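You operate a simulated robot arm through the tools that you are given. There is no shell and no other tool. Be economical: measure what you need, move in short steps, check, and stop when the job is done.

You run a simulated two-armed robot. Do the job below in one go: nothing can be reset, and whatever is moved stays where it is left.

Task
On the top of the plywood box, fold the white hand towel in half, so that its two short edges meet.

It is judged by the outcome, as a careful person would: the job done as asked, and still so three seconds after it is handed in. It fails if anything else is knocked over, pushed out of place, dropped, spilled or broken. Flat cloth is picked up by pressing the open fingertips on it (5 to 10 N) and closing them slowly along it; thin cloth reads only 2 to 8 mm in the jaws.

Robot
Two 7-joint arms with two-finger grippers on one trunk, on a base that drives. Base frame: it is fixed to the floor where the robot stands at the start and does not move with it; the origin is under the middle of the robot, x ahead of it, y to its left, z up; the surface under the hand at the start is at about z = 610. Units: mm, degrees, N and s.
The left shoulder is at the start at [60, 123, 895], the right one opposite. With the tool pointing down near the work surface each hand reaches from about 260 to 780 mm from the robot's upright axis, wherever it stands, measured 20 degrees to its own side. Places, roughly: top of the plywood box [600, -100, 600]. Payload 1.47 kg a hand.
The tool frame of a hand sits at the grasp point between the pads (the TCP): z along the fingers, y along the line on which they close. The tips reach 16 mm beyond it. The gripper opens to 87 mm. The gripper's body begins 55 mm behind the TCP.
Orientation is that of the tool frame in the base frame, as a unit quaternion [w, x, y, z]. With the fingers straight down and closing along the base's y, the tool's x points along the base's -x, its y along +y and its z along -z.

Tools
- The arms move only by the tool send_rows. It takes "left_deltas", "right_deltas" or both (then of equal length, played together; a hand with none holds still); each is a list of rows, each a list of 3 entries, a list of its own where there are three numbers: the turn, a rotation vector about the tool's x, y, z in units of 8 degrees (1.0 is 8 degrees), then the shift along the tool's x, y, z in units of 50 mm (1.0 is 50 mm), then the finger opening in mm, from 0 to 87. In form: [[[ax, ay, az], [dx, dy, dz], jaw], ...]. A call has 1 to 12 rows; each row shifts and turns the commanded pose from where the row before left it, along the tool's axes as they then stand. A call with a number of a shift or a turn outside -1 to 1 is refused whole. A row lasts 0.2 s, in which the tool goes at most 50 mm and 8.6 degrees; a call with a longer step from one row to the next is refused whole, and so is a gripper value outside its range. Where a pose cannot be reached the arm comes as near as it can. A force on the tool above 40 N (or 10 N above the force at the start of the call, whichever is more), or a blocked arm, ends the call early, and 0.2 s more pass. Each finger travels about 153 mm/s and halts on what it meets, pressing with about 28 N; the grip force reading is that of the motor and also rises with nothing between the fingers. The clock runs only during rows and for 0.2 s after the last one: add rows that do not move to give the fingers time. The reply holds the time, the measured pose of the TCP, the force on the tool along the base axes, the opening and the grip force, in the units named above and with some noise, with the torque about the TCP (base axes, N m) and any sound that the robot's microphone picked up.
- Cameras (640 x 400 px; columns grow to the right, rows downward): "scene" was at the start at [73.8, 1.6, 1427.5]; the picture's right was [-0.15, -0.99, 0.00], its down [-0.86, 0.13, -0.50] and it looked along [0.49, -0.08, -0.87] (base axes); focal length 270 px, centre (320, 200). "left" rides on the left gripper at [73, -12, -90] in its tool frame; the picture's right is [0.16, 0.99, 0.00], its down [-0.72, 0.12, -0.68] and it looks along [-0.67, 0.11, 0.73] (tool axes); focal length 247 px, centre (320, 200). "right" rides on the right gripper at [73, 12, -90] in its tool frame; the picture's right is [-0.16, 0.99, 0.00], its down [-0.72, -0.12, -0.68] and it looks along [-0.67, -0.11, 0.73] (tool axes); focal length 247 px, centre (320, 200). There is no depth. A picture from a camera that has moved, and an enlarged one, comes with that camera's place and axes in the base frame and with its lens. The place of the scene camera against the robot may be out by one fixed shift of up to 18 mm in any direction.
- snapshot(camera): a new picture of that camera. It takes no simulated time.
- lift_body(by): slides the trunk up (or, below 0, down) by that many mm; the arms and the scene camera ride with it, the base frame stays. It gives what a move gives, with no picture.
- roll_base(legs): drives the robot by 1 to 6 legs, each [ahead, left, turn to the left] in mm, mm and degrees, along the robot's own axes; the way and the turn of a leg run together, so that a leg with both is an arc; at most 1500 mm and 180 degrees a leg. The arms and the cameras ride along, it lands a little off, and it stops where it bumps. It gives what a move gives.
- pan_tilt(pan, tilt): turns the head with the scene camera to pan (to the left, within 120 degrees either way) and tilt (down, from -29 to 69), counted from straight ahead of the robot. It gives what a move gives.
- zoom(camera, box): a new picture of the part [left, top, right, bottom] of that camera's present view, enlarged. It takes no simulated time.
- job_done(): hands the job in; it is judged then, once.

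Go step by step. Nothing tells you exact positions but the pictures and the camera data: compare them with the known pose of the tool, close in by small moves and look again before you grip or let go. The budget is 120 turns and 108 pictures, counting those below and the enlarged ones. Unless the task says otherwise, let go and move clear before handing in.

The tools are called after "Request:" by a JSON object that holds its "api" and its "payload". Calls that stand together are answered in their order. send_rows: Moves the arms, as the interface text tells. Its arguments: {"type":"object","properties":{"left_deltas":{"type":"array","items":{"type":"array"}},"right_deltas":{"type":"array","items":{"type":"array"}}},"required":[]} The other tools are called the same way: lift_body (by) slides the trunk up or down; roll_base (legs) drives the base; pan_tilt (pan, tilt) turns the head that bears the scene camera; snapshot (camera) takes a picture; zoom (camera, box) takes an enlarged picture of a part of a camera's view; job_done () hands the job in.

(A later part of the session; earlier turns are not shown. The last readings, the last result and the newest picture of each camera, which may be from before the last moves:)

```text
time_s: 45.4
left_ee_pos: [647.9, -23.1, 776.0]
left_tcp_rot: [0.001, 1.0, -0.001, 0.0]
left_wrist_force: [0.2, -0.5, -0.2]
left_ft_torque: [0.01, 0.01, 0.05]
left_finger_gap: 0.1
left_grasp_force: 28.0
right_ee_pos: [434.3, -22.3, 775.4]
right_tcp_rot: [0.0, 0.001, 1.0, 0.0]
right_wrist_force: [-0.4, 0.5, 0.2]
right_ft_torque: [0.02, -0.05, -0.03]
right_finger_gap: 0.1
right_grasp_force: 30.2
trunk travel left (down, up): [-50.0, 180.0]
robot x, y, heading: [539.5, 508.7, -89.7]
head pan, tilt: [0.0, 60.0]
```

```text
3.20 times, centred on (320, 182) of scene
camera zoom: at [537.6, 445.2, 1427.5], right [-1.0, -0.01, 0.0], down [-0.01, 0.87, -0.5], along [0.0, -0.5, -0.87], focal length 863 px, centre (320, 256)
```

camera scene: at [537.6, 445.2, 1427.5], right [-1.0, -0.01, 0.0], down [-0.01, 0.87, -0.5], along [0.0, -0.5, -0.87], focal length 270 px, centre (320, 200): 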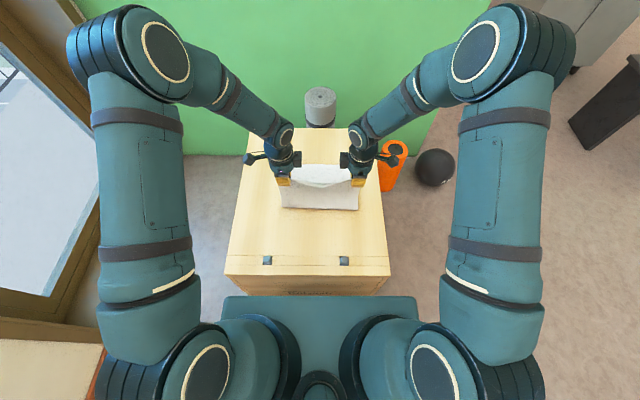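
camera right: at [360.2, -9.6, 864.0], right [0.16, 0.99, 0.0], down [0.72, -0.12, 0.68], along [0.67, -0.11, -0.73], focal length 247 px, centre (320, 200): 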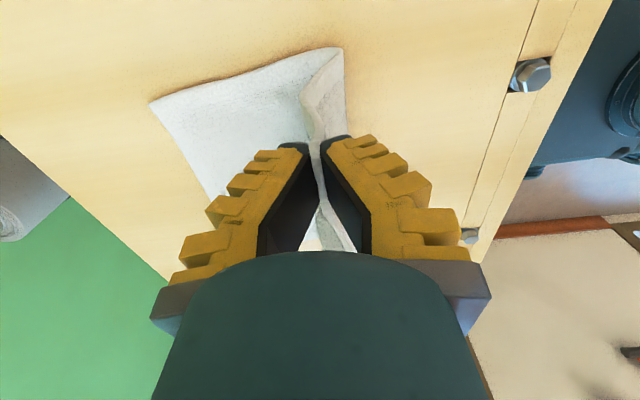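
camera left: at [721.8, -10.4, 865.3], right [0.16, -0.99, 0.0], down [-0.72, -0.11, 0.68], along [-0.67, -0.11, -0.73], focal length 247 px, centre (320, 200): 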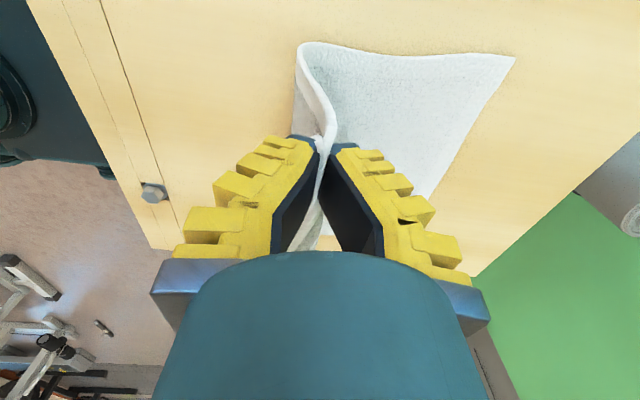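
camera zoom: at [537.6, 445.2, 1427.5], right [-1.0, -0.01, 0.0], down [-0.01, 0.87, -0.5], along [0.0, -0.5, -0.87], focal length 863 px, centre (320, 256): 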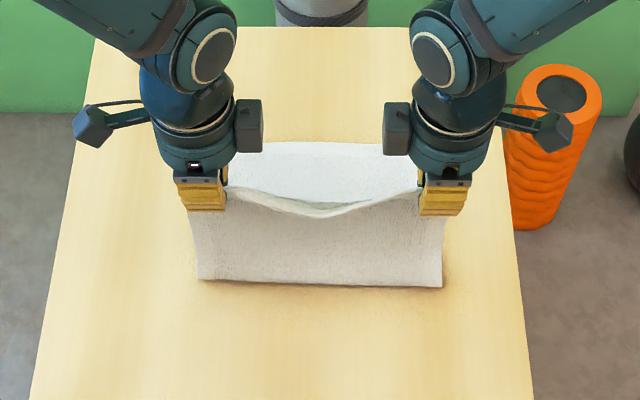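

The fold is forming neatly and both grips hold. The far edge sits about 15 mm further to +x than the near one, so I shift slightly while completing most of the arc.

Request:
{"api": "send_rows", "payload": {"left_deltas": [[[0, 0, 0], [0.033, 0.415, 0.024], 0], [[0, 0, 0], [0.033, 0.408, 0.071], 0], [[0, 0, 0], [0.033, 0.394, 0.118], 0], [[0, 0, 0], [0.033, 0.373, 0.162], 0], [[0, 0, 0], [0.033, 0.346, 0.203], 0], [[0, 0, 0], [0.033, 0.313, 0.241], 0], [[0, 0, 0], [0.033, 0.274, 0.275], 0], [[0, 0, 0], [0.033, 0.231, 0.304], 0], [[0, 0, 0], [0.033, 0.184, 0.329], 0], [[0, 0, 0], [0, 0, 0], 0]], "right_deltas": [[[0, 0, 0], [-0.033, -0.415, 0.024], 0], [[0, 0, 0], [-0.033, -0.408, 0.071], 0], [[0, 0, 0], [-0.033, -0.394, 0.118], 0], [[0, 0, 0], [-0.033, -0.373, 0.162], 0], [[0, 0, 0], [-0.033, -0.346, 0.203], 0], [[0, 0, 0], [-0.033, -0.313, 0.241], 0], [[0, 0, 0], [-0.033, -0.274, 0.275], 0], [[0, 0, 0], [-0.033, -0.231, 0.304], 0], [[0, 0, 0], [-0.033, -0.184, 0.329], 0], [[0, 0, 0], [0, 0, 0], 0]]}}

Request:
{"api": "zoom", "payload": {"camera": "scene", "box": [220, 120, 420, 245]}}

Request:
{"api": "snapshot", "payload": {"camera": "left"}}

Request:
{"api": "snapshot", "payload": {"camera": "right"}}

```text
time_s: 47.5
left_ee_pos: [662.5, -170.0, 689.8]
left_tcp_rot: [0.0, 1.0, -0.001, 0.0]
left_wrist_force: [0.2, 0.6, -1.1]
left_ft_torque: [0.01, 0.02, 0.04]
left_finger_gap: 0.3
left_grasp_force: 28.1
right_ee_pos: [448.3, -167.9, 690.8]
right_tcp_rot: [-0.001, 0.001, 1.0, 0.0]
right_wrist_force: [-0.7, -1.2, -0.8]
right_ft_torque: [0.01, 0.01, 0.01]
right_finger_gap: 0.2
right_grasp_force: 25.0
trunk travel left (down, up): [-50.0, 180.0]
robot x, y, heading: [539.9, 509.2, -89.7]
head pan, tilt: [0.0, 60.0]
```

```text
3.20 times, centred on (320, 182) of scene
camera zoom: at [537.6, 446.0, 1427.7], right [-1.0, -0.01, 0.0], down [-0.01, 0.87, -0.5], along [0.0, -0.5, -0.87], focal length 863 px, centre (320, 256)
```

zoom: 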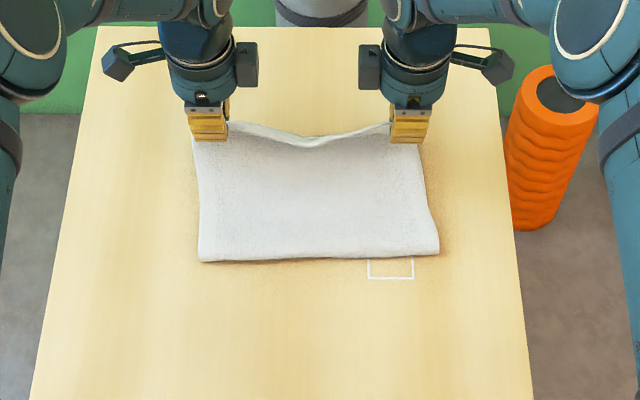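

```text
75 pictures are left
camera left: at [737.2, -158.0, 778.7], right [0.16, -0.99, 0.0], down [-0.72, -0.11, 0.68], along [-0.67, -0.11, -0.73], focal length 247 px, centre (320, 200)
```

left: 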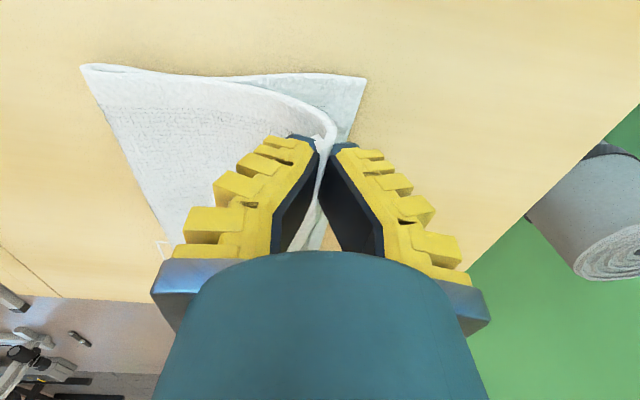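

```text
74 pictures are left
camera right: at [375.7, -155.9, 778.6], right [0.16, 0.99, 0.0], down [0.72, -0.12, 0.68], along [0.67, -0.11, -0.73], focal length 247 px, centre (320, 200)
```

right: 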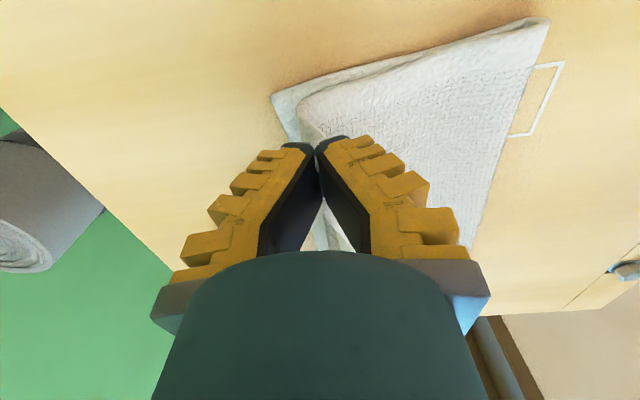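

The grips are good and the fold line lies at y ≈ -18, with the bottom layer's far corners at x ≈ 433 and 691, y ≈ -198. I shift another 8 mm in +x and lower the edge onto it.

Request:
{"api": "send_rows", "payload": {"left_deltas": [[[0, 0, 0], [0.04, 0.03, 0.23], 0], [[0, 0, 0], [0.04, 0.03, 0.23], 0], [[0, 0, 0], [0.04, 0.03, 0.23], 0], [[0, 0, 0], [0.04, 0.03, 0.23], 0], [[0, 0, 0], [0, 0, 0.22], 0], [[0, 0, 0], [0, 0, 0], 0]], "right_deltas": [[[0, 0, 0], [-0.04, -0.04, 0.23], 0], [[0, 0, 0], [-0.04, -0.04, 0.23], 0], [[0, 0, 0], [-0.04, -0.04, 0.23], 0], [[0, 0, 0], [-0.04, -0.04, 0.23], 0], [[0, 0, 0], [0, 0, 0.23], 0], [[0, 0, 0], [0, 0, 0], 0]]}}

Request:
{"api": "snapshot", "payload": {"camera": "left"}}

Request:
{"api": "snapshot", "payload": {"camera": "right"}}

```text
time_s: 49.0
left_ee_pos: [670.4, -177.0, 633.4]
left_tcp_rot: [0.001, 1.0, -0.001, 0.0]
left_wrist_force: [-1.1, -0.6, 2.8]
left_ft_torque: [0.0, 0.02, 0.01]
left_finger_gap: 0.0
left_grasp_force: 28.1
right_ee_pos: [457.4, -176.0, 633.3]
right_tcp_rot: [0.0, 0.001, 1.0, -0.001]
right_wrist_force: [0.3, -0.5, 7.2]
right_ft_torque: [-0.05, -0.03, 0.03]
right_finger_gap: 0.0
right_grasp_force: 27.9
trunk travel left (down, up): [-50.0, 180.0]
robot x, y, heading: [537.7, 508.5, -89.6]
head pan, tilt: [0.0, 60.0]
```

```text
73 pictures are left
camera left: at [744.5, -164.0, 722.4], right [0.16, -0.99, 0.0], down [-0.72, -0.11, 0.68], along [-0.67, -0.11, -0.73], focal length 247 px, centre (320, 200)
```

left: 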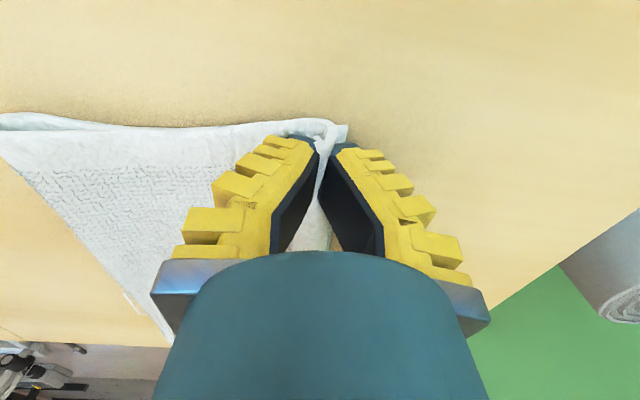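

```text
72 pictures are left
camera right: at [383.8, -163.8, 721.9], right [0.16, 0.99, 0.0], down [0.72, -0.12, 0.68], along [0.67, -0.11, -0.73], focal length 247 px, centre (320, 200)
```

right: 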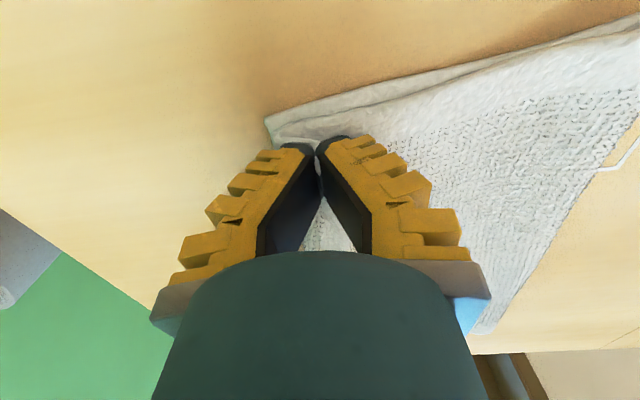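

The edge sits on the far edge. I lift 3 mm so the fingertips don't drag the lower layer, then open slowly.

Request:
{"api": "send_rows", "payload": {"left_deltas": [[[0, 0, 0], [0, 0, -0.06], 0], [[0, 0, 0], [0, 0, 0], 6], [[0, 0, 0], [0, 0, 0], 14], [[0, 0, 0], [0, 0, 0], 24], [[0, 0, 0], [0, 0, 0], 34], [[0, 0, 0], [0, 0, 0], 44], [[0, 0, 0], [0, 0, 0], 50], [[0, 0, 0], [0, 0, 0], 50]], "right_deltas": [[[0, 0, 0], [0, 0, -0.07], 0], [[0, 0, 0], [0, 0, 0], 6], [[0, 0, 0], [0, 0, 0], 14], [[0, 0, 0], [0, 0, 0], 24], [[0, 0, 0], [0, 0, 0], 34], [[0, 0, 0], [0, 0, 0], 44], [[0, 0, 0], [0, 0, 0], 50], [[0, 0, 0], [0, 0, 0], 50]]}}

Request:
{"api": "snapshot", "payload": {"camera": "left"}}

Request:
{"api": "snapshot", "payload": {"camera": "right"}}

```text
time_s: 50.8
left_ee_pos: [669.4, -177.1, 635.5]
left_tcp_rot: [0.0, 1.0, -0.001, -0.001]
left_wrist_force: [-0.2, -0.1, 0.5]
left_ft_torque: [0.0, 0.01, 0.01]
left_finger_gap: 55.3
left_grasp_force: 3.3
right_ee_pos: [457.4, -175.6, 635.1]
right_tcp_rot: [0.0, 0.001, 1.0, 0.0]
right_wrist_force: [0.1, -0.3, 0.4]
right_ft_torque: [-0.02, -0.02, 0.01]
right_finger_gap: 50.4
right_grasp_force: 6.6
trunk travel left (down, up): [-50.0, 180.0]
robot x, y, heading: [535.8, 512.3, -89.4]
head pan, tilt: [0.0, 60.0]
```

```text
71 pictures are left
camera left: at [744.5, -164.1, 724.6], right [0.16, -0.99, 0.0], down [-0.72, -0.11, 0.68], along [-0.67, -0.11, -0.73], focal length 247 px, centre (320, 200)
```

left: 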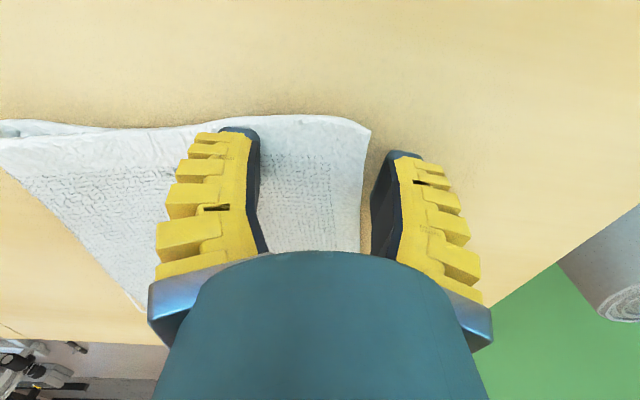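

```text
70 pictures are left
camera right: at [383.7, -164.1, 724.3], right [0.16, 0.99, 0.0], down [0.72, -0.12, 0.68], along [0.67, -0.11, -0.73], focal length 247 px, centre (320, 200)
```

right: 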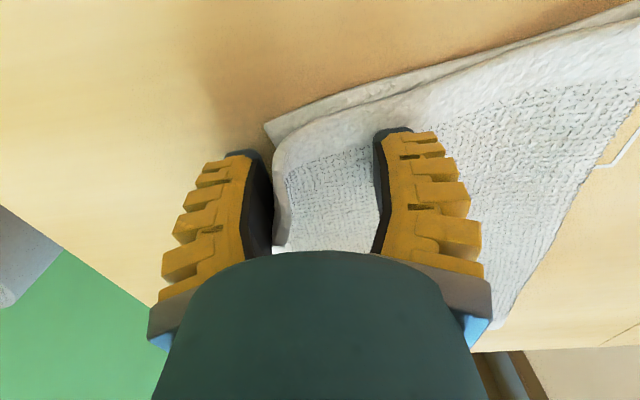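

Both corners fell flat outward. I lift straight up and bring the hands back to see the whole result.

Request:
{"api": "send_rows", "payload": {"left_deltas": [[[0, 0, 0], [0, 0, -0.2], 55], [[0, 0, 0], [0, 0, -0.6], 60], [[0, 0, 0], [0, 0, -0.8], 60], [[0, 0, 0], [0, 0, -0.8], 60], [[0, 0, 0], [0.6, -0.6, 0], 60], [[0, 0, 0], [0.6, -0.6, 0], 60], [[0, 0, 0], [0.6, -0.6, 0], 60], [[0, 0, 0], [0.6, -0.6, 0], 60], [[0, 0, 0], [0, 0, 0], 60]], "right_deltas": [[[0, 0, 0], [0, 0, -0.2], 55], [[0, 0, 0], [0, 0, -0.6], 60], [[0, 0, 0], [0, 0, -0.8], 60], [[0, 0, 0], [0, 0, -0.8], 60], [[0, 0, 0], [0.6, 0.6, 0], 60], [[0, 0, 0], [0.6, 0.6, 0], 60], [[0, 0, 0], [0.6, 0.6, 0], 60], [[0, 0, 0], [0.6, 0.6, 0], 60], [[0, 0, 0], [0, 0, 0], 60]]}}

Request:
{"api": "zoom", "payload": {"camera": "scene", "box": [240, 120, 400, 220]}}

Request:
{"api": "snapshot", "payload": {"camera": "left"}}

Request:
{"api": "snapshot", "payload": {"camera": "right"}}

```text
time_s: 52.8
left_ee_pos: [791.5, -56.9, 754.9]
left_tcp_rot: [0.001, 1.0, -0.001, 0.0]
left_wrist_force: [-0.7, -0.6, -0.8]
left_ft_torque: [-0.02, -0.03, -0.01]
left_finger_gap: 64.4
left_grasp_force: 3.5
right_ee_pos: [334.1, -57.5, 756.6]
right_tcp_rot: [0.0, 0.001, 1.0, -0.001]
right_wrist_force: [0.2, 0.5, 0.7]
right_ft_torque: [-0.03, -0.03, 0.0]
right_finger_gap: 64.5
right_grasp_force: 2.8
trunk travel left (down, up): [-50.0, 180.0]
robot x, y, heading: [538.4, 509.9, -89.6]
head pan, tilt: [0.0, 60.0]
```

```text
4.00 times, centred on (320, 170) of scene
camera zoom: at [537.6, 445.3, 1427.5], right [-1.0, -0.01, 0.0], down [-0.01, 0.87, -0.5], along [0.0, -0.5, -0.87], focal length 1078 px, centre (320, 320)
```

zoom: 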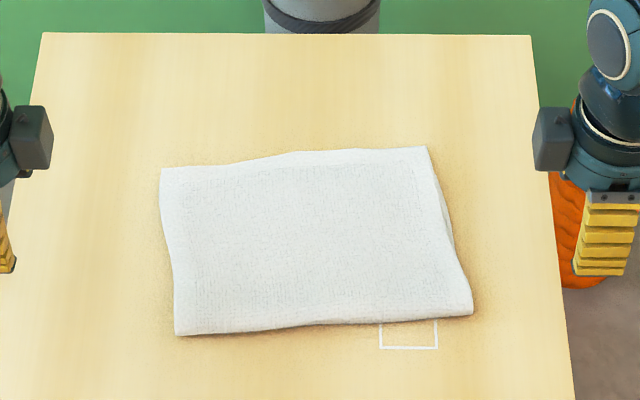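

```text
68 pictures are left
camera left: at [866.2, -44.8, 843.3], right [0.16, -0.99, 0.0], down [-0.72, -0.11, 0.68], along [-0.67, -0.11, -0.73], focal length 247 px, centre (320, 200)
```

left: 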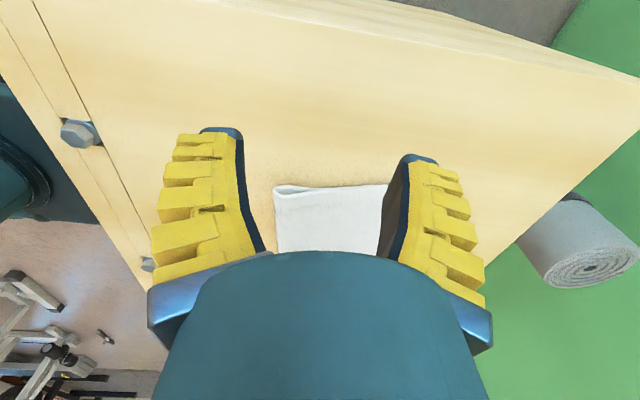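

```text
67 pictures are left
camera right: at [261.2, -44.8, 845.0], right [0.16, 0.99, 0.0], down [0.72, -0.12, 0.68], along [0.67, -0.11, -0.73], focal length 247 px, centre (320, 200)
```

right: 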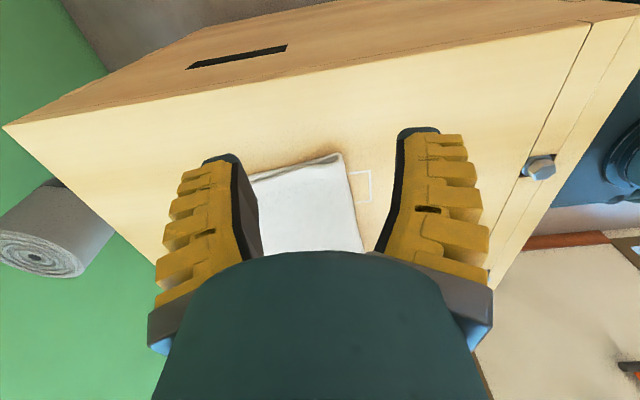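

The fold looks neat. I zoom in on the meeting edges to check how well they line up.

Request:
{"api": "zoom", "payload": {"camera": "scene", "box": [272, 148, 328, 183]}}

Request:
{"api": "zoom", "payload": {"camera": "scene", "box": [308, 148, 364, 183]}}

```text
11.43 times, centred on (300, 166) of scene
camera zoom: at [537.6, 445.3, 1427.5], right [-1.0, -0.01, 0.0], down [-0.01, 0.87, -0.5], along [0.0, -0.5, -0.87], focal length 3081 px, centre (549, 594)
```

zoom: 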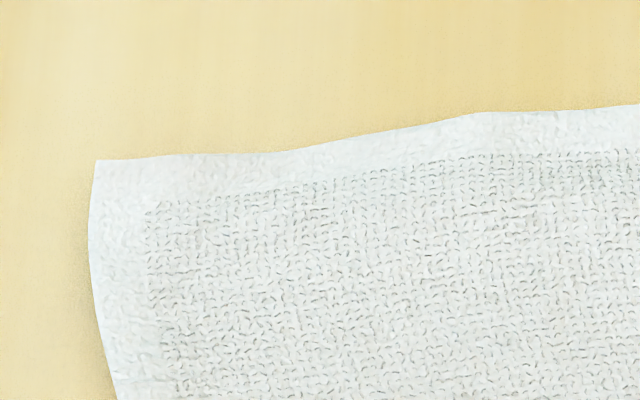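

```text
11.43 times, centred on (336, 166) of scene
camera zoom: at [537.6, 445.3, 1427.5], right [-1.0, -0.01, 0.0], down [-0.01, 0.87, -0.5], along [0.0, -0.5, -0.87], focal length 3081 px, centre (137, 594)
```

zoom: 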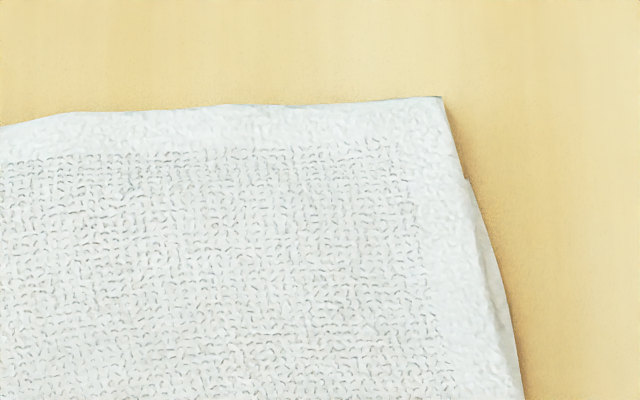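

The fold looks good but the right end seems shifted a little outward. I move the hands further out along the sides to view the layers at the far edge.

Request:
{"api": "send_rows", "payload": {"left_deltas": [[[0, 0, 0], [0, 0.7, 0], 60], [[0, 0, 0], [0, 0.7, 0], 60], [[0, 0, 0], [0, 0.7, 0], 60], [[0, 0, 0], [0, 0.7, 0], 60], [[0, 0, 0], [0, 0, 0], 60]], "right_deltas": [[[0, 0, 0], [0, -0.7, 0], 60], [[0, 0, 0], [0, -0.7, 0], 60], [[0, 0, 0], [0, -0.7, 0], 60], [[0, 0, 0], [0, -0.7, 0], 60], [[0, 0, 0], [0, 0, 0], 60]]}}

Request:
{"api": "zoom", "payload": {"camera": "left", "box": [160, 120, 420, 282]}}

Request:
{"api": "zoom", "payload": {"camera": "right", "box": [200, 120, 460, 282]}}

```text
time_s: 54.0
left_ee_pos: [790.1, -197.6, 755.0]
left_tcp_rot: [0.001, 1.0, 0.0, -0.001]
left_wrist_force: [0.1, 1.0, 0.1]
left_ft_torque: [0.01, -0.01, 0.01]
left_finger_gap: 65.0
left_grasp_force: 3.3
right_ee_pos: [336.6, -196.3, 756.4]
right_tcp_rot: [0.0, 0.0, 1.0, 0.0]
right_wrist_force: [0.1, -0.3, -1.3]
right_ft_torque: [0.01, -0.02, 0.03]
right_finger_gap: 64.7
right_grasp_force: 3.4
trunk travel left (down, up): [-50.0, 180.0]
robot x, y, heading: [537.7, 508.2, -89.5]
head pan, tilt: [0.0, 60.0]
```

```text
2.46 times, centred on (290, 201) of left
camera zoom: at [864.0, -185.0, 843.3], right [0.16, -0.99, 0.0], down [-0.72, -0.11, 0.68], along [-0.67, -0.11, -0.73], focal length 608 px, centre (394, 198)
```

zoom: 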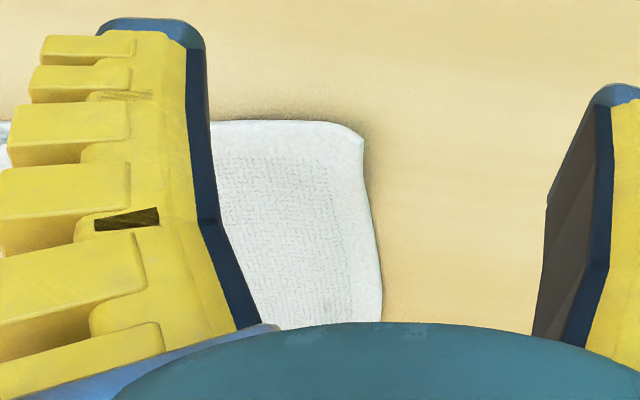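

```text
2.46 times, centred on (330, 201) of right
camera zoom: at [263.8, -184.5, 845.0], right [0.16, 0.99, 0.0], down [0.72, -0.12, 0.68], along [0.67, -0.11, -0.73], focal length 608 px, centre (295, 198)
```

zoom: 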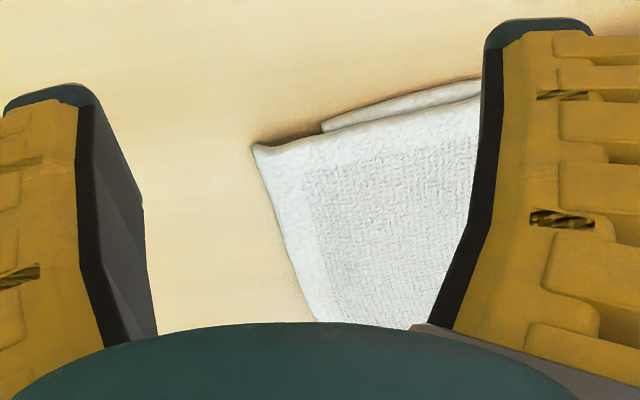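

On the left the edges meet, but at the right the top layer overhangs by about 33 mm (top corner ≈ (442, -233), bottom ≈ (433, -200)). I re-pinch the overhanging right edge to put it back.

Request:
{"api": "send_rows", "payload": {"right_deltas": [[[0, 0, 0], [-0.625, -0.16, 0], 40], [[0, 0, 0], [-0.625, -0.16, 0], 30], [[0, 0, 0], [-0.625, -0.16, 0], 23], [[0, 0, 0], [-0.625, -0.16, 0], 23], [[0, 0, 0], [0, 0, 0.74], 23], [[0, 0, 0], [0, 0, 0.74], 23], [[0, 0, 0], [0, 0, 0.74], 23], [[0, 0, 0], [0, 0, 0], 23]]}}

Request:
{"api": "snapshot", "payload": {"camera": "right"}}

Request:
{"api": "snapshot", "payload": {"camera": "left"}}

```text
time_s: 55.8
left_ee_pos: [789.0, -197.0, 753.5]
left_tcp_rot: [0.0, 1.0, -0.001, 0.0]
left_wrist_force: [-1.2, 0.1, 0.4]
left_ft_torque: [0.0, 0.01, -0.03]
left_finger_gap: 64.6
left_grasp_force: 3.1
right_ee_pos: [459.8, -215.2, 647.5]
right_tcp_rot: [0.0, 0.001, 1.0, 0.0]
right_wrist_force: [-0.6, 0.8, -1.2]
right_ft_torque: [0.01, 0.0, -0.02]
right_finger_gap: 29.2
right_grasp_force: 4.5
right hand out of reach, approached as far as the arm can: row 6, 7
trunk travel left (down, up): [-50.0, 180.0]
robot x, y, heading: [542.0, 512.3, -89.4]
head pan, tilt: [0.0, 60.0]
```

```text
62 pictures are left
camera right: at [386.5, -202.5, 736.1], right [0.16, 0.99, 0.0], down [0.72, -0.12, 0.68], along [0.67, -0.11, -0.73], focal length 247 px, centre (320, 200)
```

right: 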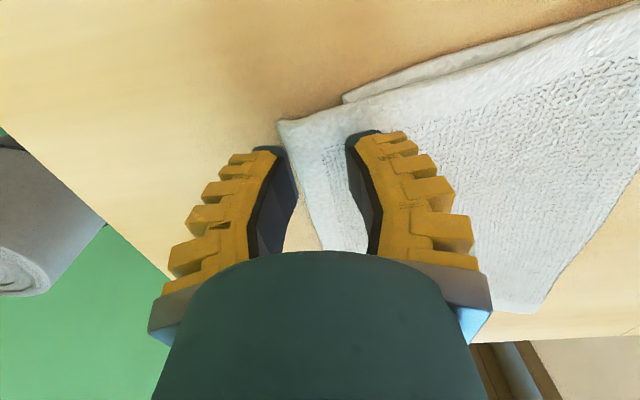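

```text
61 pictures are left
camera left: at [864.3, -185.1, 843.1], right [0.16, -0.99, 0.0], down [-0.72, -0.11, 0.68], along [-0.67, -0.11, -0.73], focal length 247 px, centre (320, 200)
```

left: 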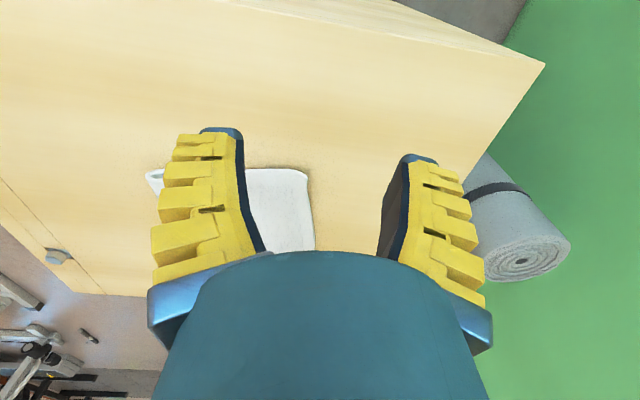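

The right arm is at its reach limit 13 mm short. I drive the base ahead by 18 mm; there is still about 45 mm of room to the box.

Request:
{"api": "roll_base", "payload": {"legs": [[18, 0, 0]]}}

Request:
{"api": "snapshot", "payload": {"camera": "right"}}

```text
time_s: 56.6
left_ee_pos: [786.7, -207.1, 756.5]
left_tcp_rot: [0.001, 1.0, -0.003, 0.0]
left_wrist_force: [-0.4, 0.2, 0.2]
left_ft_torque: [-0.05, 0.02, -0.02]
left_finger_gap: 64.7
left_grasp_force: 3.3
right_ee_pos: [456.1, -222.6, 649.4]
right_tcp_rot: [0.0, 0.003, 1.0, -0.001]
right_wrist_force: [0.2, -0.4, 0.0]
right_ft_torque: [-0.03, 0.01, -0.02]
right_finger_gap: 29.3
right_grasp_force: 4.7
trunk travel left (down, up): [-50.0, 180.0]
robot x, y, heading: [538.0, 504.4, -89.9]
head pan, tilt: [0.0, 60.0]
stopped in leg 1: the robot was blocked; the commanded pose is now the measured one
```

```text
60 pictures are left
camera right: at [384.1, -209.8, 737.1], right [0.16, 0.99, 0.0], down [0.72, -0.12, 0.68], along [0.67, -0.11, -0.73], focal length 247 px, centre (320, 200)
```

right: 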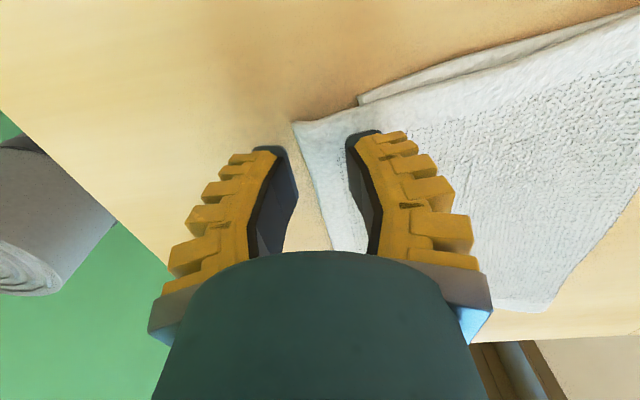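

The base just touched the box (the towel hasn't moved), so I go no further. A 4° tilt of the right hand gives the missing reach; I then lower to the cloth.

Request:
{"api": "send_rows", "payload": {"right_deltas": [[[0.5, 0, 0], [0, 0, 0], 22], [[0, 0, 0], [-0.06, -0.1, 0.1], 22], [[0, 0, 0], [0, 0, 0.1], 22], [[0, 0, 0], [0, 0, 0.08], 22], [[0, 0, 0], [0, 0, 0.06], 22], [[0, 0, 0], [0, 0, 0.06], 22], [[0, 0, 0], [0, 0, 0], 22]]}}

Request:
{"api": "snapshot", "payload": {"camera": "right"}}

```text
time_s: 58.2
left_ee_pos: [788.2, -208.1, 753.9]
left_tcp_rot: [0.0, 1.0, -0.003, 0.0]
left_wrist_force: [0.1, 0.4, 0.9]
left_ft_torque: [0.03, 0.04, -0.02]
left_finger_gap: 64.6
left_grasp_force: 3.6
right_ee_pos: [459.3, -230.4, 631.5]
right_tcp_rot: [0.0, 0.004, 0.999, -0.036]
right_wrist_force: [-0.5, -1.8, 3.9]
right_ft_torque: [0.08, 0.03, 0.02]
right_finger_gap: 28.0
right_grasp_force: 4.7
right hand out of reach, approached as far as the arm can: row 1, 2, 5
trunk travel left (down, up): [-50.0, 180.0]
robot x, y, heading: [543.2, 496.2, -89.9]
head pan, tilt: [0.0, 60.0]
```

```text
59 pictures are left
camera right: at [386.4, -211.4, 718.6], right [0.17, 0.98, -0.07], down [0.72, -0.07, 0.69], along [0.67, -0.16, -0.72], focal length 247 px, centre (320, 200)
```

right: 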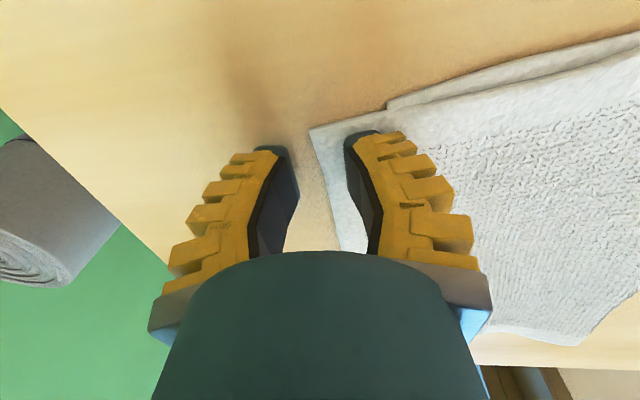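

Inner fingertip rests on the cloth's edge strip, outer one on the wood. I press slightly more and close slowly.

Request:
{"api": "send_rows", "payload": {"right_deltas": [[[0, 0, 0], [0, 0, 0.04], 22], [[0, 0, 0], [0, 0, 0.02], 19], [[0, 0, 0], [0, 0, 0], 16], [[0, 0, 0], [0, 0, 0], 13], [[0, 0, 0], [0, 0, 0], 10], [[0, 0, 0], [0, 0, 0], 7], [[0, 0, 0], [0, 0, 0], 4], [[0, 0, 0], [0, 0, 0], 1], [[0, 0, 0], [0, 0, 0], 0], [[0, 0, 0], [0, 0, 0], 0]]}}

Request:
{"api": "snapshot", "payload": {"camera": "right"}}

Request:
{"api": "snapshot", "payload": {"camera": "scene"}}

```text
time_s: 60.4
left_ee_pos: [787.7, -207.5, 756.1]
left_tcp_rot: [0.0, 1.0, -0.003, 0.0]
left_wrist_force: [0.2, -0.6, -0.4]
left_ft_torque: [-0.04, 0.0, -0.03]
left_finger_gap: 64.7
left_grasp_force: 3.5
right_ee_pos: [459.7, -229.4, 630.3]
right_tcp_rot: [0.0, 0.003, 0.999, -0.036]
right_wrist_force: [0.5, -0.8, 3.5]
right_ft_torque: [0.06, 0.05, 0.03]
right_finger_gap: 0.0
right_grasp_force: 27.8
trunk travel left (down, up): [-50.0, 180.0]
robot x, y, heading: [539.3, 500.6, -89.8]
head pan, tilt: [0.0, 60.0]
```

```text
58 pictures are left
camera right: at [386.3, -210.6, 716.5], right [0.16, 0.98, -0.07], down [0.72, -0.07, 0.69], along [0.67, -0.16, -0.72], focal length 247 px, centre (320, 200)
```

right: 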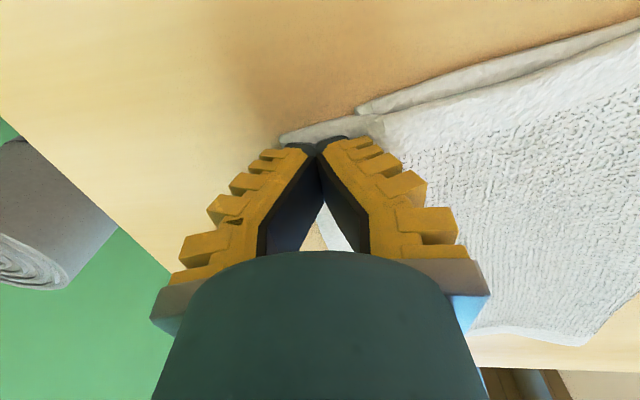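

```text
57 pictures are left
camera scene: at [538.7, 437.9, 1427.6], right [-1.0, 0.0, 0.0], down [0.0, 0.87, -0.5], along [0.0, -0.5, -0.87], focal length 270 px, centre (320, 200)
```

scene: 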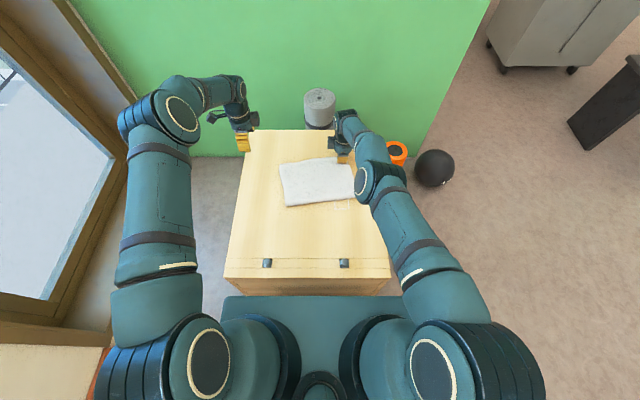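

I test-lift the corner by 20 mm.

Request:
{"api": "send_rows", "payload": {"right_deltas": [[[0, 0, 0], [0, 0, -0.2], 0], [[0, 0, 0], [0, 0, -0.2], 0], [[0, 0, 0], [0, 0, 0], 0]]}}

Request:
{"api": "snapshot", "payload": {"camera": "right"}}

```text
time_s: 61.2
left_ee_pos: [787.7, -207.8, 754.9]
left_tcp_rot: [0.0, 1.0, -0.003, -0.001]
left_wrist_force: [-0.6, -0.6, -0.2]
left_ft_torque: [-0.02, -0.04, -0.03]
left_finger_gap: 64.8
left_grasp_force: 2.9
right_ee_pos: [460.3, -229.5, 647.4]
right_tcp_rot: [0.0, 0.004, 0.999, -0.036]
right_wrist_force: [-0.3, -0.5, 0.4]
right_ft_torque: [-0.01, -0.02, 0.04]
right_finger_gap: 0.1
right_grasp_force: 27.7
trunk travel left (down, up): [-50.0, 180.0]
robot x, y, heading: [539.5, 502.7, -90.1]
head pan, tilt: [0.0, 60.0]
```

```text
56 pictures are left
camera right: at [387.5, -211.2, 734.7], right [0.16, 0.98, -0.07], down [0.72, -0.07, 0.69], along [0.67, -0.16, -0.72], focal length 247 px, centre (320, 200)
```

right: 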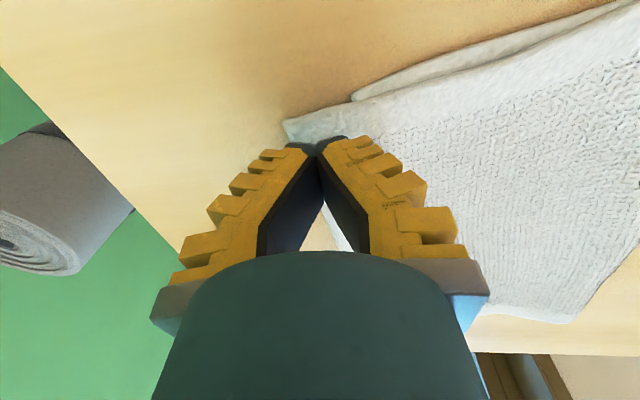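

The press was too light at full stretch and the edge slid out (top corner now ≈ (443, -248)). I'll pinch the overhang from the side edge instead, with the jaws turned to close along x, so I lift and turn the right hand back.

Request:
{"api": "send_rows", "payload": {"right_deltas": [[[0, 0, 0], [0, 0, -0.8], 40], [[-0.5, 0, 0], [0, 0.6, -0.8], 40], [[0, 0, 1], [0, 0, 0], 40], [[0, 0, 1], [0, 0, 0], 40], [[0, 0, 1], [0, 0, 0], 40], [[0, 0, 1], [0, 0, 0], 40], [[0, 0, 1], [0, 0, 0], 40], [[0, 0, 1], [0, 0, 0], 40], [[0, 0, 1], [0, 0, 0], 40], [[0, 0, 1], [0, 0, 0], 40], [[0, 0, 1], [0, 0, 0], 40], [[0, 0, 1], [0, 0, 0], 40]]}}

Request:
{"api": "send_rows", "payload": {"right_deltas": [[[0, 0, 1], [0, 0, 0], 40], [[0, 0, 0.25], [0, 0, 0], 40], [[0, 0, 0], [0, 0, 0], 40]]}}

Request:
{"api": "snapshot", "payload": {"camera": "right"}}

```text
time_s: 63.8
left_ee_pos: [787.1, -207.1, 755.0]
left_tcp_rot: [0.0, 1.0, -0.003, 0.0]
left_wrist_force: [0.1, 0.0, -0.4]
left_ft_torque: [0.0, -0.03, -0.02]
left_finger_gap: 64.6
left_grasp_force: 3.1
right_ee_pos: [461.2, -193.5, 724.7]
right_tcp_rot: [0.001, 0.647, 0.763, 0.0]
right_wrist_force: [-0.6, 0.0, 0.7]
right_ft_torque: [0.01, 0.03, -0.01]
right_finger_gap: 46.0
right_grasp_force: 4.1
trunk travel left (down, up): [-50.0, 180.0]
robot x, y, heading: [543.3, 503.0, -89.9]
head pan, tilt: [0.0, 60.0]
```

```text
time_s: 64.6
left_ee_pos: [788.1, -208.3, 754.9]
left_tcp_rot: [0.0, 1.0, -0.003, -0.001]
left_wrist_force: [-0.2, 0.2, -0.4]
left_ft_torque: [0.01, -0.03, -0.01]
left_finger_gap: 64.8
left_grasp_force: 3.4
right_ee_pos: [460.4, -194.4, 725.7]
right_tcp_rot: [0.001, 0.709, 0.705, -0.001]
right_wrist_force: [0.1, -0.6, -0.1]
right_ft_torque: [-0.01, -0.01, -0.01]
right_finger_gap: 45.7
right_grasp_force: 4.2
trunk travel left (down, up): [-50.0, 180.0]
robot x, y, heading: [541.9, 501.1, -89.8]
head pan, tilt: [0.0, 60.0]
```

```text
55 pictures are left
camera right: at [471.9, -120.9, 813.3], right [0.99, -0.17, 0.0], down [-0.12, -0.72, 0.68], along [-0.11, -0.67, -0.73], focal length 247 px, centre (320, 200)
```

right: 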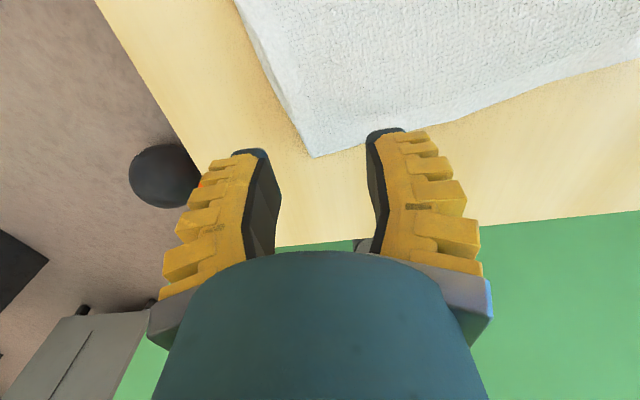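

The top layer's far edge slants from (443, -250) to about (672, -211). I position the right jaws astride the side edge near that corner.

Request:
{"api": "send_rows", "payload": {"right_deltas": [[[0, 0, 0], [-0.22, -0.12, 0.5], 34], [[0, 0, 0], [-0.22, -0.12, 0.5], 34], [[0, 0, 0], [-0.22, -0.12, 0.5], 34], [[0, 0, 0], [0, 0, 0], 34]]}}

Request:
{"api": "snapshot", "payload": {"camera": "right"}}

```text
time_s: 65.6
left_ee_pos: [788.9, -208.0, 755.0]
left_tcp_rot: [0.0, 1.0, -0.003, 0.0]
left_wrist_force: [0.5, 0.4, -1.6]
left_ft_torque: [0.0, -0.02, 0.0]
left_finger_gap: 64.7
left_grasp_force: 3.4
right_ee_pos: [441.0, -225.5, 648.8]
right_tcp_rot: [0.0, 0.709, 0.705, 0.0]
right_wrist_force: [-1.2, -0.5, 0.2]
right_ft_torque: [0.0, -0.02, 0.0]
right_finger_gap: 39.7
right_grasp_force: 4.4
trunk travel left (down, up): [-50.0, 180.0]
robot x, y, heading: [539.8, 501.2, -89.8]
head pan, tilt: [0.0, 60.0]
```

```text
54 pictures are left
camera right: at [452.5, -151.7, 737.5], right [0.99, -0.16, 0.0], down [-0.12, -0.72, 0.68], along [-0.11, -0.67, -0.73], focal length 247 px, centre (320, 200)
```

right: 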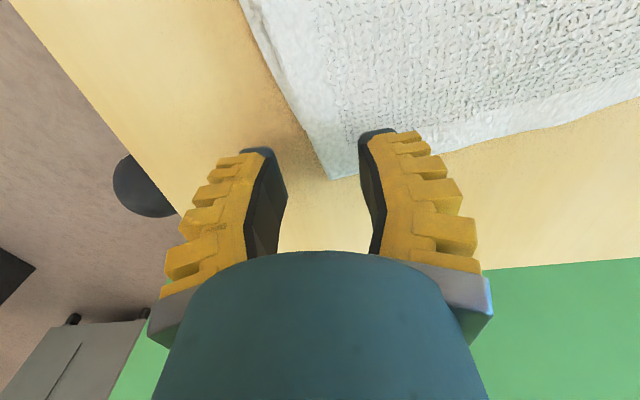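

Request:
{"api": "send_rows", "payload": {"right_deltas": [[[0, 0, 0], [0, 0, 0.12], 34], [[0, 0, 0], [0, 0, 0.12], 34], [[0, 0, 0], [0, 0, 0.1], 34], [[0, 0, 0], [0, 0, 0.06], 34], [[0, 0, 0], [0, 0, 0.05], 34], [[0, 0, 0], [0, 0, 0], 34]]}}

```text
time_s: 67.0
left_ee_pos: [788.3, -207.9, 755.2]
left_tcp_rot: [0.0, 1.0, -0.004, 0.0]
left_wrist_force: [0.7, -0.1, 0.0]
left_ft_torque: [0.02, -0.03, -0.01]
left_finger_gap: 64.6
left_grasp_force: 4.1
right_ee_pos: [441.1, -218.4, 630.8]
right_tcp_rot: [0.0, 0.71, 0.704, -0.001]
right_wrist_force: [-0.6, -0.1, 0.6]
right_ft_torque: [-0.02, -0.02, -0.01]
right_finger_gap: 40.0
right_grasp_force: 4.4
right hand out of reach, approached as far as the arm can: row 1, 3
trunk travel left (down, up): [-50.0, 180.0]
robot x, y, heading: [542.8, 500.1, -89.9]
head pan, tilt: [0.0, 60.0]
```

The arm is again at its limit; tilting the hand 6° outward (both tips stay level in this orientation) gains the reach.

Request:
{"api": "send_rows", "payload": {"right_deltas": [[[0, 0, 0], [0, 0, -0.16], 34], [[0, -0.75, 0], [0, 0, 0], 34], [[0, 0, 0], [0, 0, 0], 34], [[0, 0, 0], [0, 0, 0.08], 34], [[0, 0, 0], [0, 0, 0], 34]]}}

Request:
{"api": "snapshot", "payload": {"camera": "right"}}

```text
time_s: 68.2
left_ee_pos: [787.1, -207.4, 754.2]
left_tcp_rot: [-0.001, 1.0, -0.004, 0.0]
left_wrist_force: [0.7, -0.1, 0.7]
left_ft_torque: [-0.01, 0.04, 0.03]
left_finger_gap: 64.6
left_grasp_force: 3.3
right_ee_pos: [441.6, -220.6, 633.7]
right_tcp_rot: [0.038, 0.709, 0.703, -0.038]
right_wrist_force: [-0.4, -0.1, -0.8]
right_ft_torque: [0.03, -0.01, 0.01]
right_finger_gap: 40.1
right_grasp_force: 4.4
trunk travel left (down, up): [-50.0, 180.0]
robot x, y, heading: [540.1, 500.4, -89.9]
head pan, tilt: [0.0, 60.0]
```

```text
53 pictures are left
camera right: at [454.1, -138.7, 714.3], right [0.99, -0.16, 0.02], down [-0.12, -0.65, 0.75], along [-0.11, -0.74, -0.66], focal length 247 px, centre (320, 200)
```

right: 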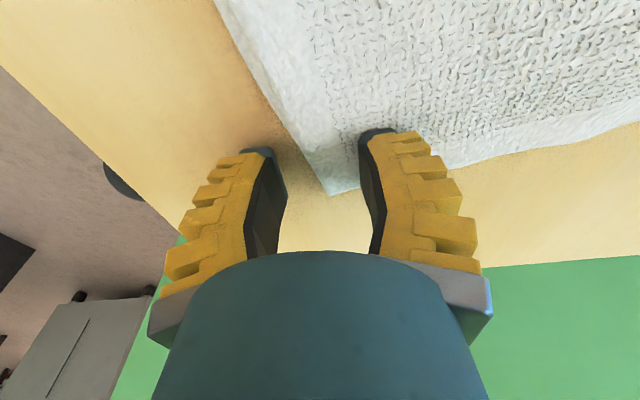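

Request:
{"api": "send_rows", "payload": {"right_deltas": [[[0, 0, 0], [0, 0, 0.06], 34], [[0, 0, 0], [0, 0, 0.06], 34], [[0, 0, 0], [0, 0, 0.04], 34], [[0, 0, 0], [0, 0, 0], 34]]}}

```text
time_s: 69.2
left_ee_pos: [787.1, -207.0, 754.8]
left_tcp_rot: [0.001, 1.0, -0.004, 0.0]
left_wrist_force: [0.6, 0.0, -0.1]
left_ft_torque: [-0.01, 0.04, -0.02]
left_finger_gap: 64.5
left_grasp_force: 3.2
right_ee_pos: [442.3, -221.0, 629.6]
right_tcp_rot: [0.038, 0.709, 0.704, -0.039]
right_wrist_force: [1.8, 1.4, 12.1]
right_ft_torque: [0.14, -0.39, 0.05]
right_finger_gap: 43.1
right_grasp_force: 5.7
trunk travel left (down, up): [-50.0, 180.0]
robot x, y, heading: [540.8, 500.8, -90.0]
head pan, tilt: [0.0, 60.0]
```

Now it presses with 12 N, as in the first good pinch. I close slowly and test-lift.

Request:
{"api": "send_rows", "payload": {"right_deltas": [[[0, 0, 0], [0, 0, 0], 31], [[0, 0, 0], [0, 0, 0], 28], [[0, 0, 0], [0, 0, 0], 25], [[0, 0, 0], [0, 0, 0], 22], [[0, 0, 0], [0, 0, 0], 19], [[0, 0, 0], [0, 0, 0], 16], [[0, 0, 0], [0, 0, 0], 13], [[0, 0, 0], [0, 0, 0], 10], [[0, 0, 0], [0, 0, 0], 7], [[0, 0, 0], [0, 0, 0], 4], [[0, 0, 0], [0, 0, 0], 0], [[0, 0, 0], [0, 0, 0], 0]]}}

Request:
{"api": "send_rows", "payload": {"right_deltas": [[[0, 0, 0], [0, 0, -0.15], 0], [[0, 0, 0], [0, 0, -0.15], 0], [[0, 0, 0], [0, 0, 0], 0]]}}

Request:
{"api": "snapshot", "payload": {"camera": "right"}}

```text
time_s: 71.8
left_ee_pos: [787.2, -207.6, 754.4]
left_tcp_rot: [0.001, 1.0, -0.003, -0.001]
left_wrist_force: [1.1, -0.4, 0.3]
left_ft_torque: [0.0, 0.02, 0.03]
left_finger_gap: 64.5
left_grasp_force: 3.8
right_ee_pos: [442.8, -221.7, 627.6]
right_tcp_rot: [0.038, 0.709, 0.704, -0.038]
right_wrist_force: [0.9, 0.6, 9.0]
right_ft_torque: [0.06, 0.02, 0.02]
right_finger_gap: 0.0
right_grasp_force: 24.4
trunk travel left (down, up): [-50.0, 180.0]
robot x, y, heading: [538.9, 506.0, -89.9]
head pan, tilt: [0.0, 60.0]
```

```text
time_s: 72.6
left_ee_pos: [788.0, -206.6, 753.7]
left_tcp_rot: [0.001, 1.0, -0.003, 0.0]
left_wrist_force: [0.5, -0.6, -0.9]
left_ft_torque: [0.02, -0.01, -0.04]
left_finger_gap: 64.5
left_grasp_force: 3.5
right_ee_pos: [442.7, -219.4, 641.3]
right_tcp_rot: [0.037, 0.708, 0.704, -0.037]
right_wrist_force: [1.9, 1.0, 0.3]
right_ft_torque: [0.01, 0.02, 0.03]
right_finger_gap: 0.1
right_grasp_force: 29.8
trunk travel left (down, up): [-50.0, 180.0]
robot x, y, heading: [535.5, 499.6, -89.9]
head pan, tilt: [0.0, 60.0]
```

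```text
52 pictures are left
camera right: at [453.3, -138.2, 720.8], right [0.99, -0.16, 0.02], down [-0.12, -0.65, 0.75], along [-0.11, -0.74, -0.66], focal length 247 px, centre (320, 200)
```

right: 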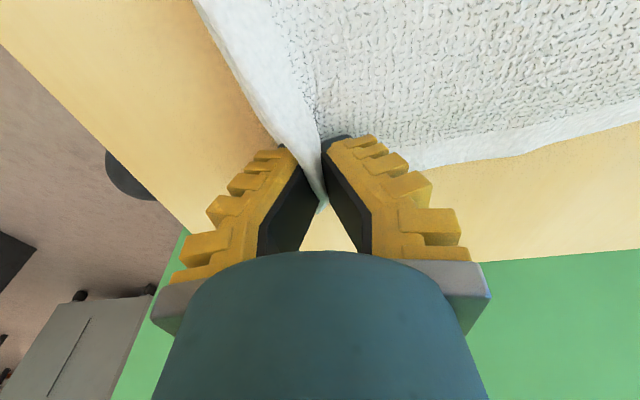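

The corner is gripped. I lift it and carry it back +y by about 45 mm, then look for the bottom layer's corner.

Request:
{"api": "send_rows", "payload": {"right_deltas": [[[0, 0, 0], [0, 0, -0.3], 0], [[0, 0, 0], [0.1, 0, -0.3], 0], [[0, 0, 0], [0.2, -0.04, -0.1], 0], [[0, 0, 0], [0.2, -0.04, 0], 0], [[0, 0, 0], [0.2, -0.04, 0], 0], [[0, 0, 0], [0.2, -0.04, 0], 0], [[0, 0, 0], [0, 0, 0], 0]]}}

Request:
{"api": "snapshot", "payload": {"camera": "right"}}

Request:
{"api": "zoom", "payload": {"camera": "scene", "box": [240, 120, 400, 220]}}

```text
time_s: 74.2
left_ee_pos: [787.1, -207.3, 754.7]
left_tcp_rot: [0.0, 1.0, -0.002, 0.0]
left_wrist_force: [-0.6, 0.0, -0.9]
left_ft_torque: [-0.02, 0.01, -0.04]
left_finger_gap: 64.5
left_grasp_force: 3.3
right_ee_pos: [436.4, -171.5, 670.4]
right_tcp_rot: [0.038, 0.708, 0.704, -0.037]
right_wrist_force: [0.2, -0.1, -0.4]
right_ft_torque: [-0.04, -0.01, -0.03]
right_finger_gap: 0.0
right_grasp_force: 23.5
trunk travel left (down, up): [-50.0, 180.0]
robot x, y, heading: [538.6, 501.8, -90.1]
head pan, tilt: [0.0, 60.0]
```

```text
51 pictures are left
camera right: at [446.9, -89.4, 750.4], right [0.99, -0.16, 0.02], down [-0.12, -0.65, 0.75], along [-0.11, -0.74, -0.66], focal length 247 px, centre (320, 200)
```

right: 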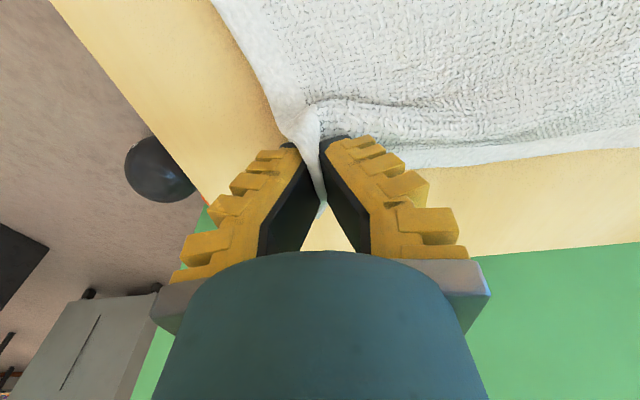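

```text
4.00 times, centred on (320, 170) of scene
camera zoom: at [538.7, 437.6, 1427.6], right [-1.0, 0.0, 0.0], down [0.0, 0.87, -0.5], along [0.0, -0.5, -0.87], focal length 1078 px, centre (320, 320)
```

zoom: 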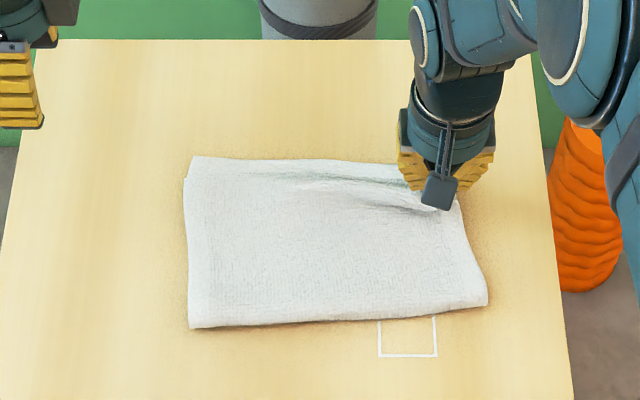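

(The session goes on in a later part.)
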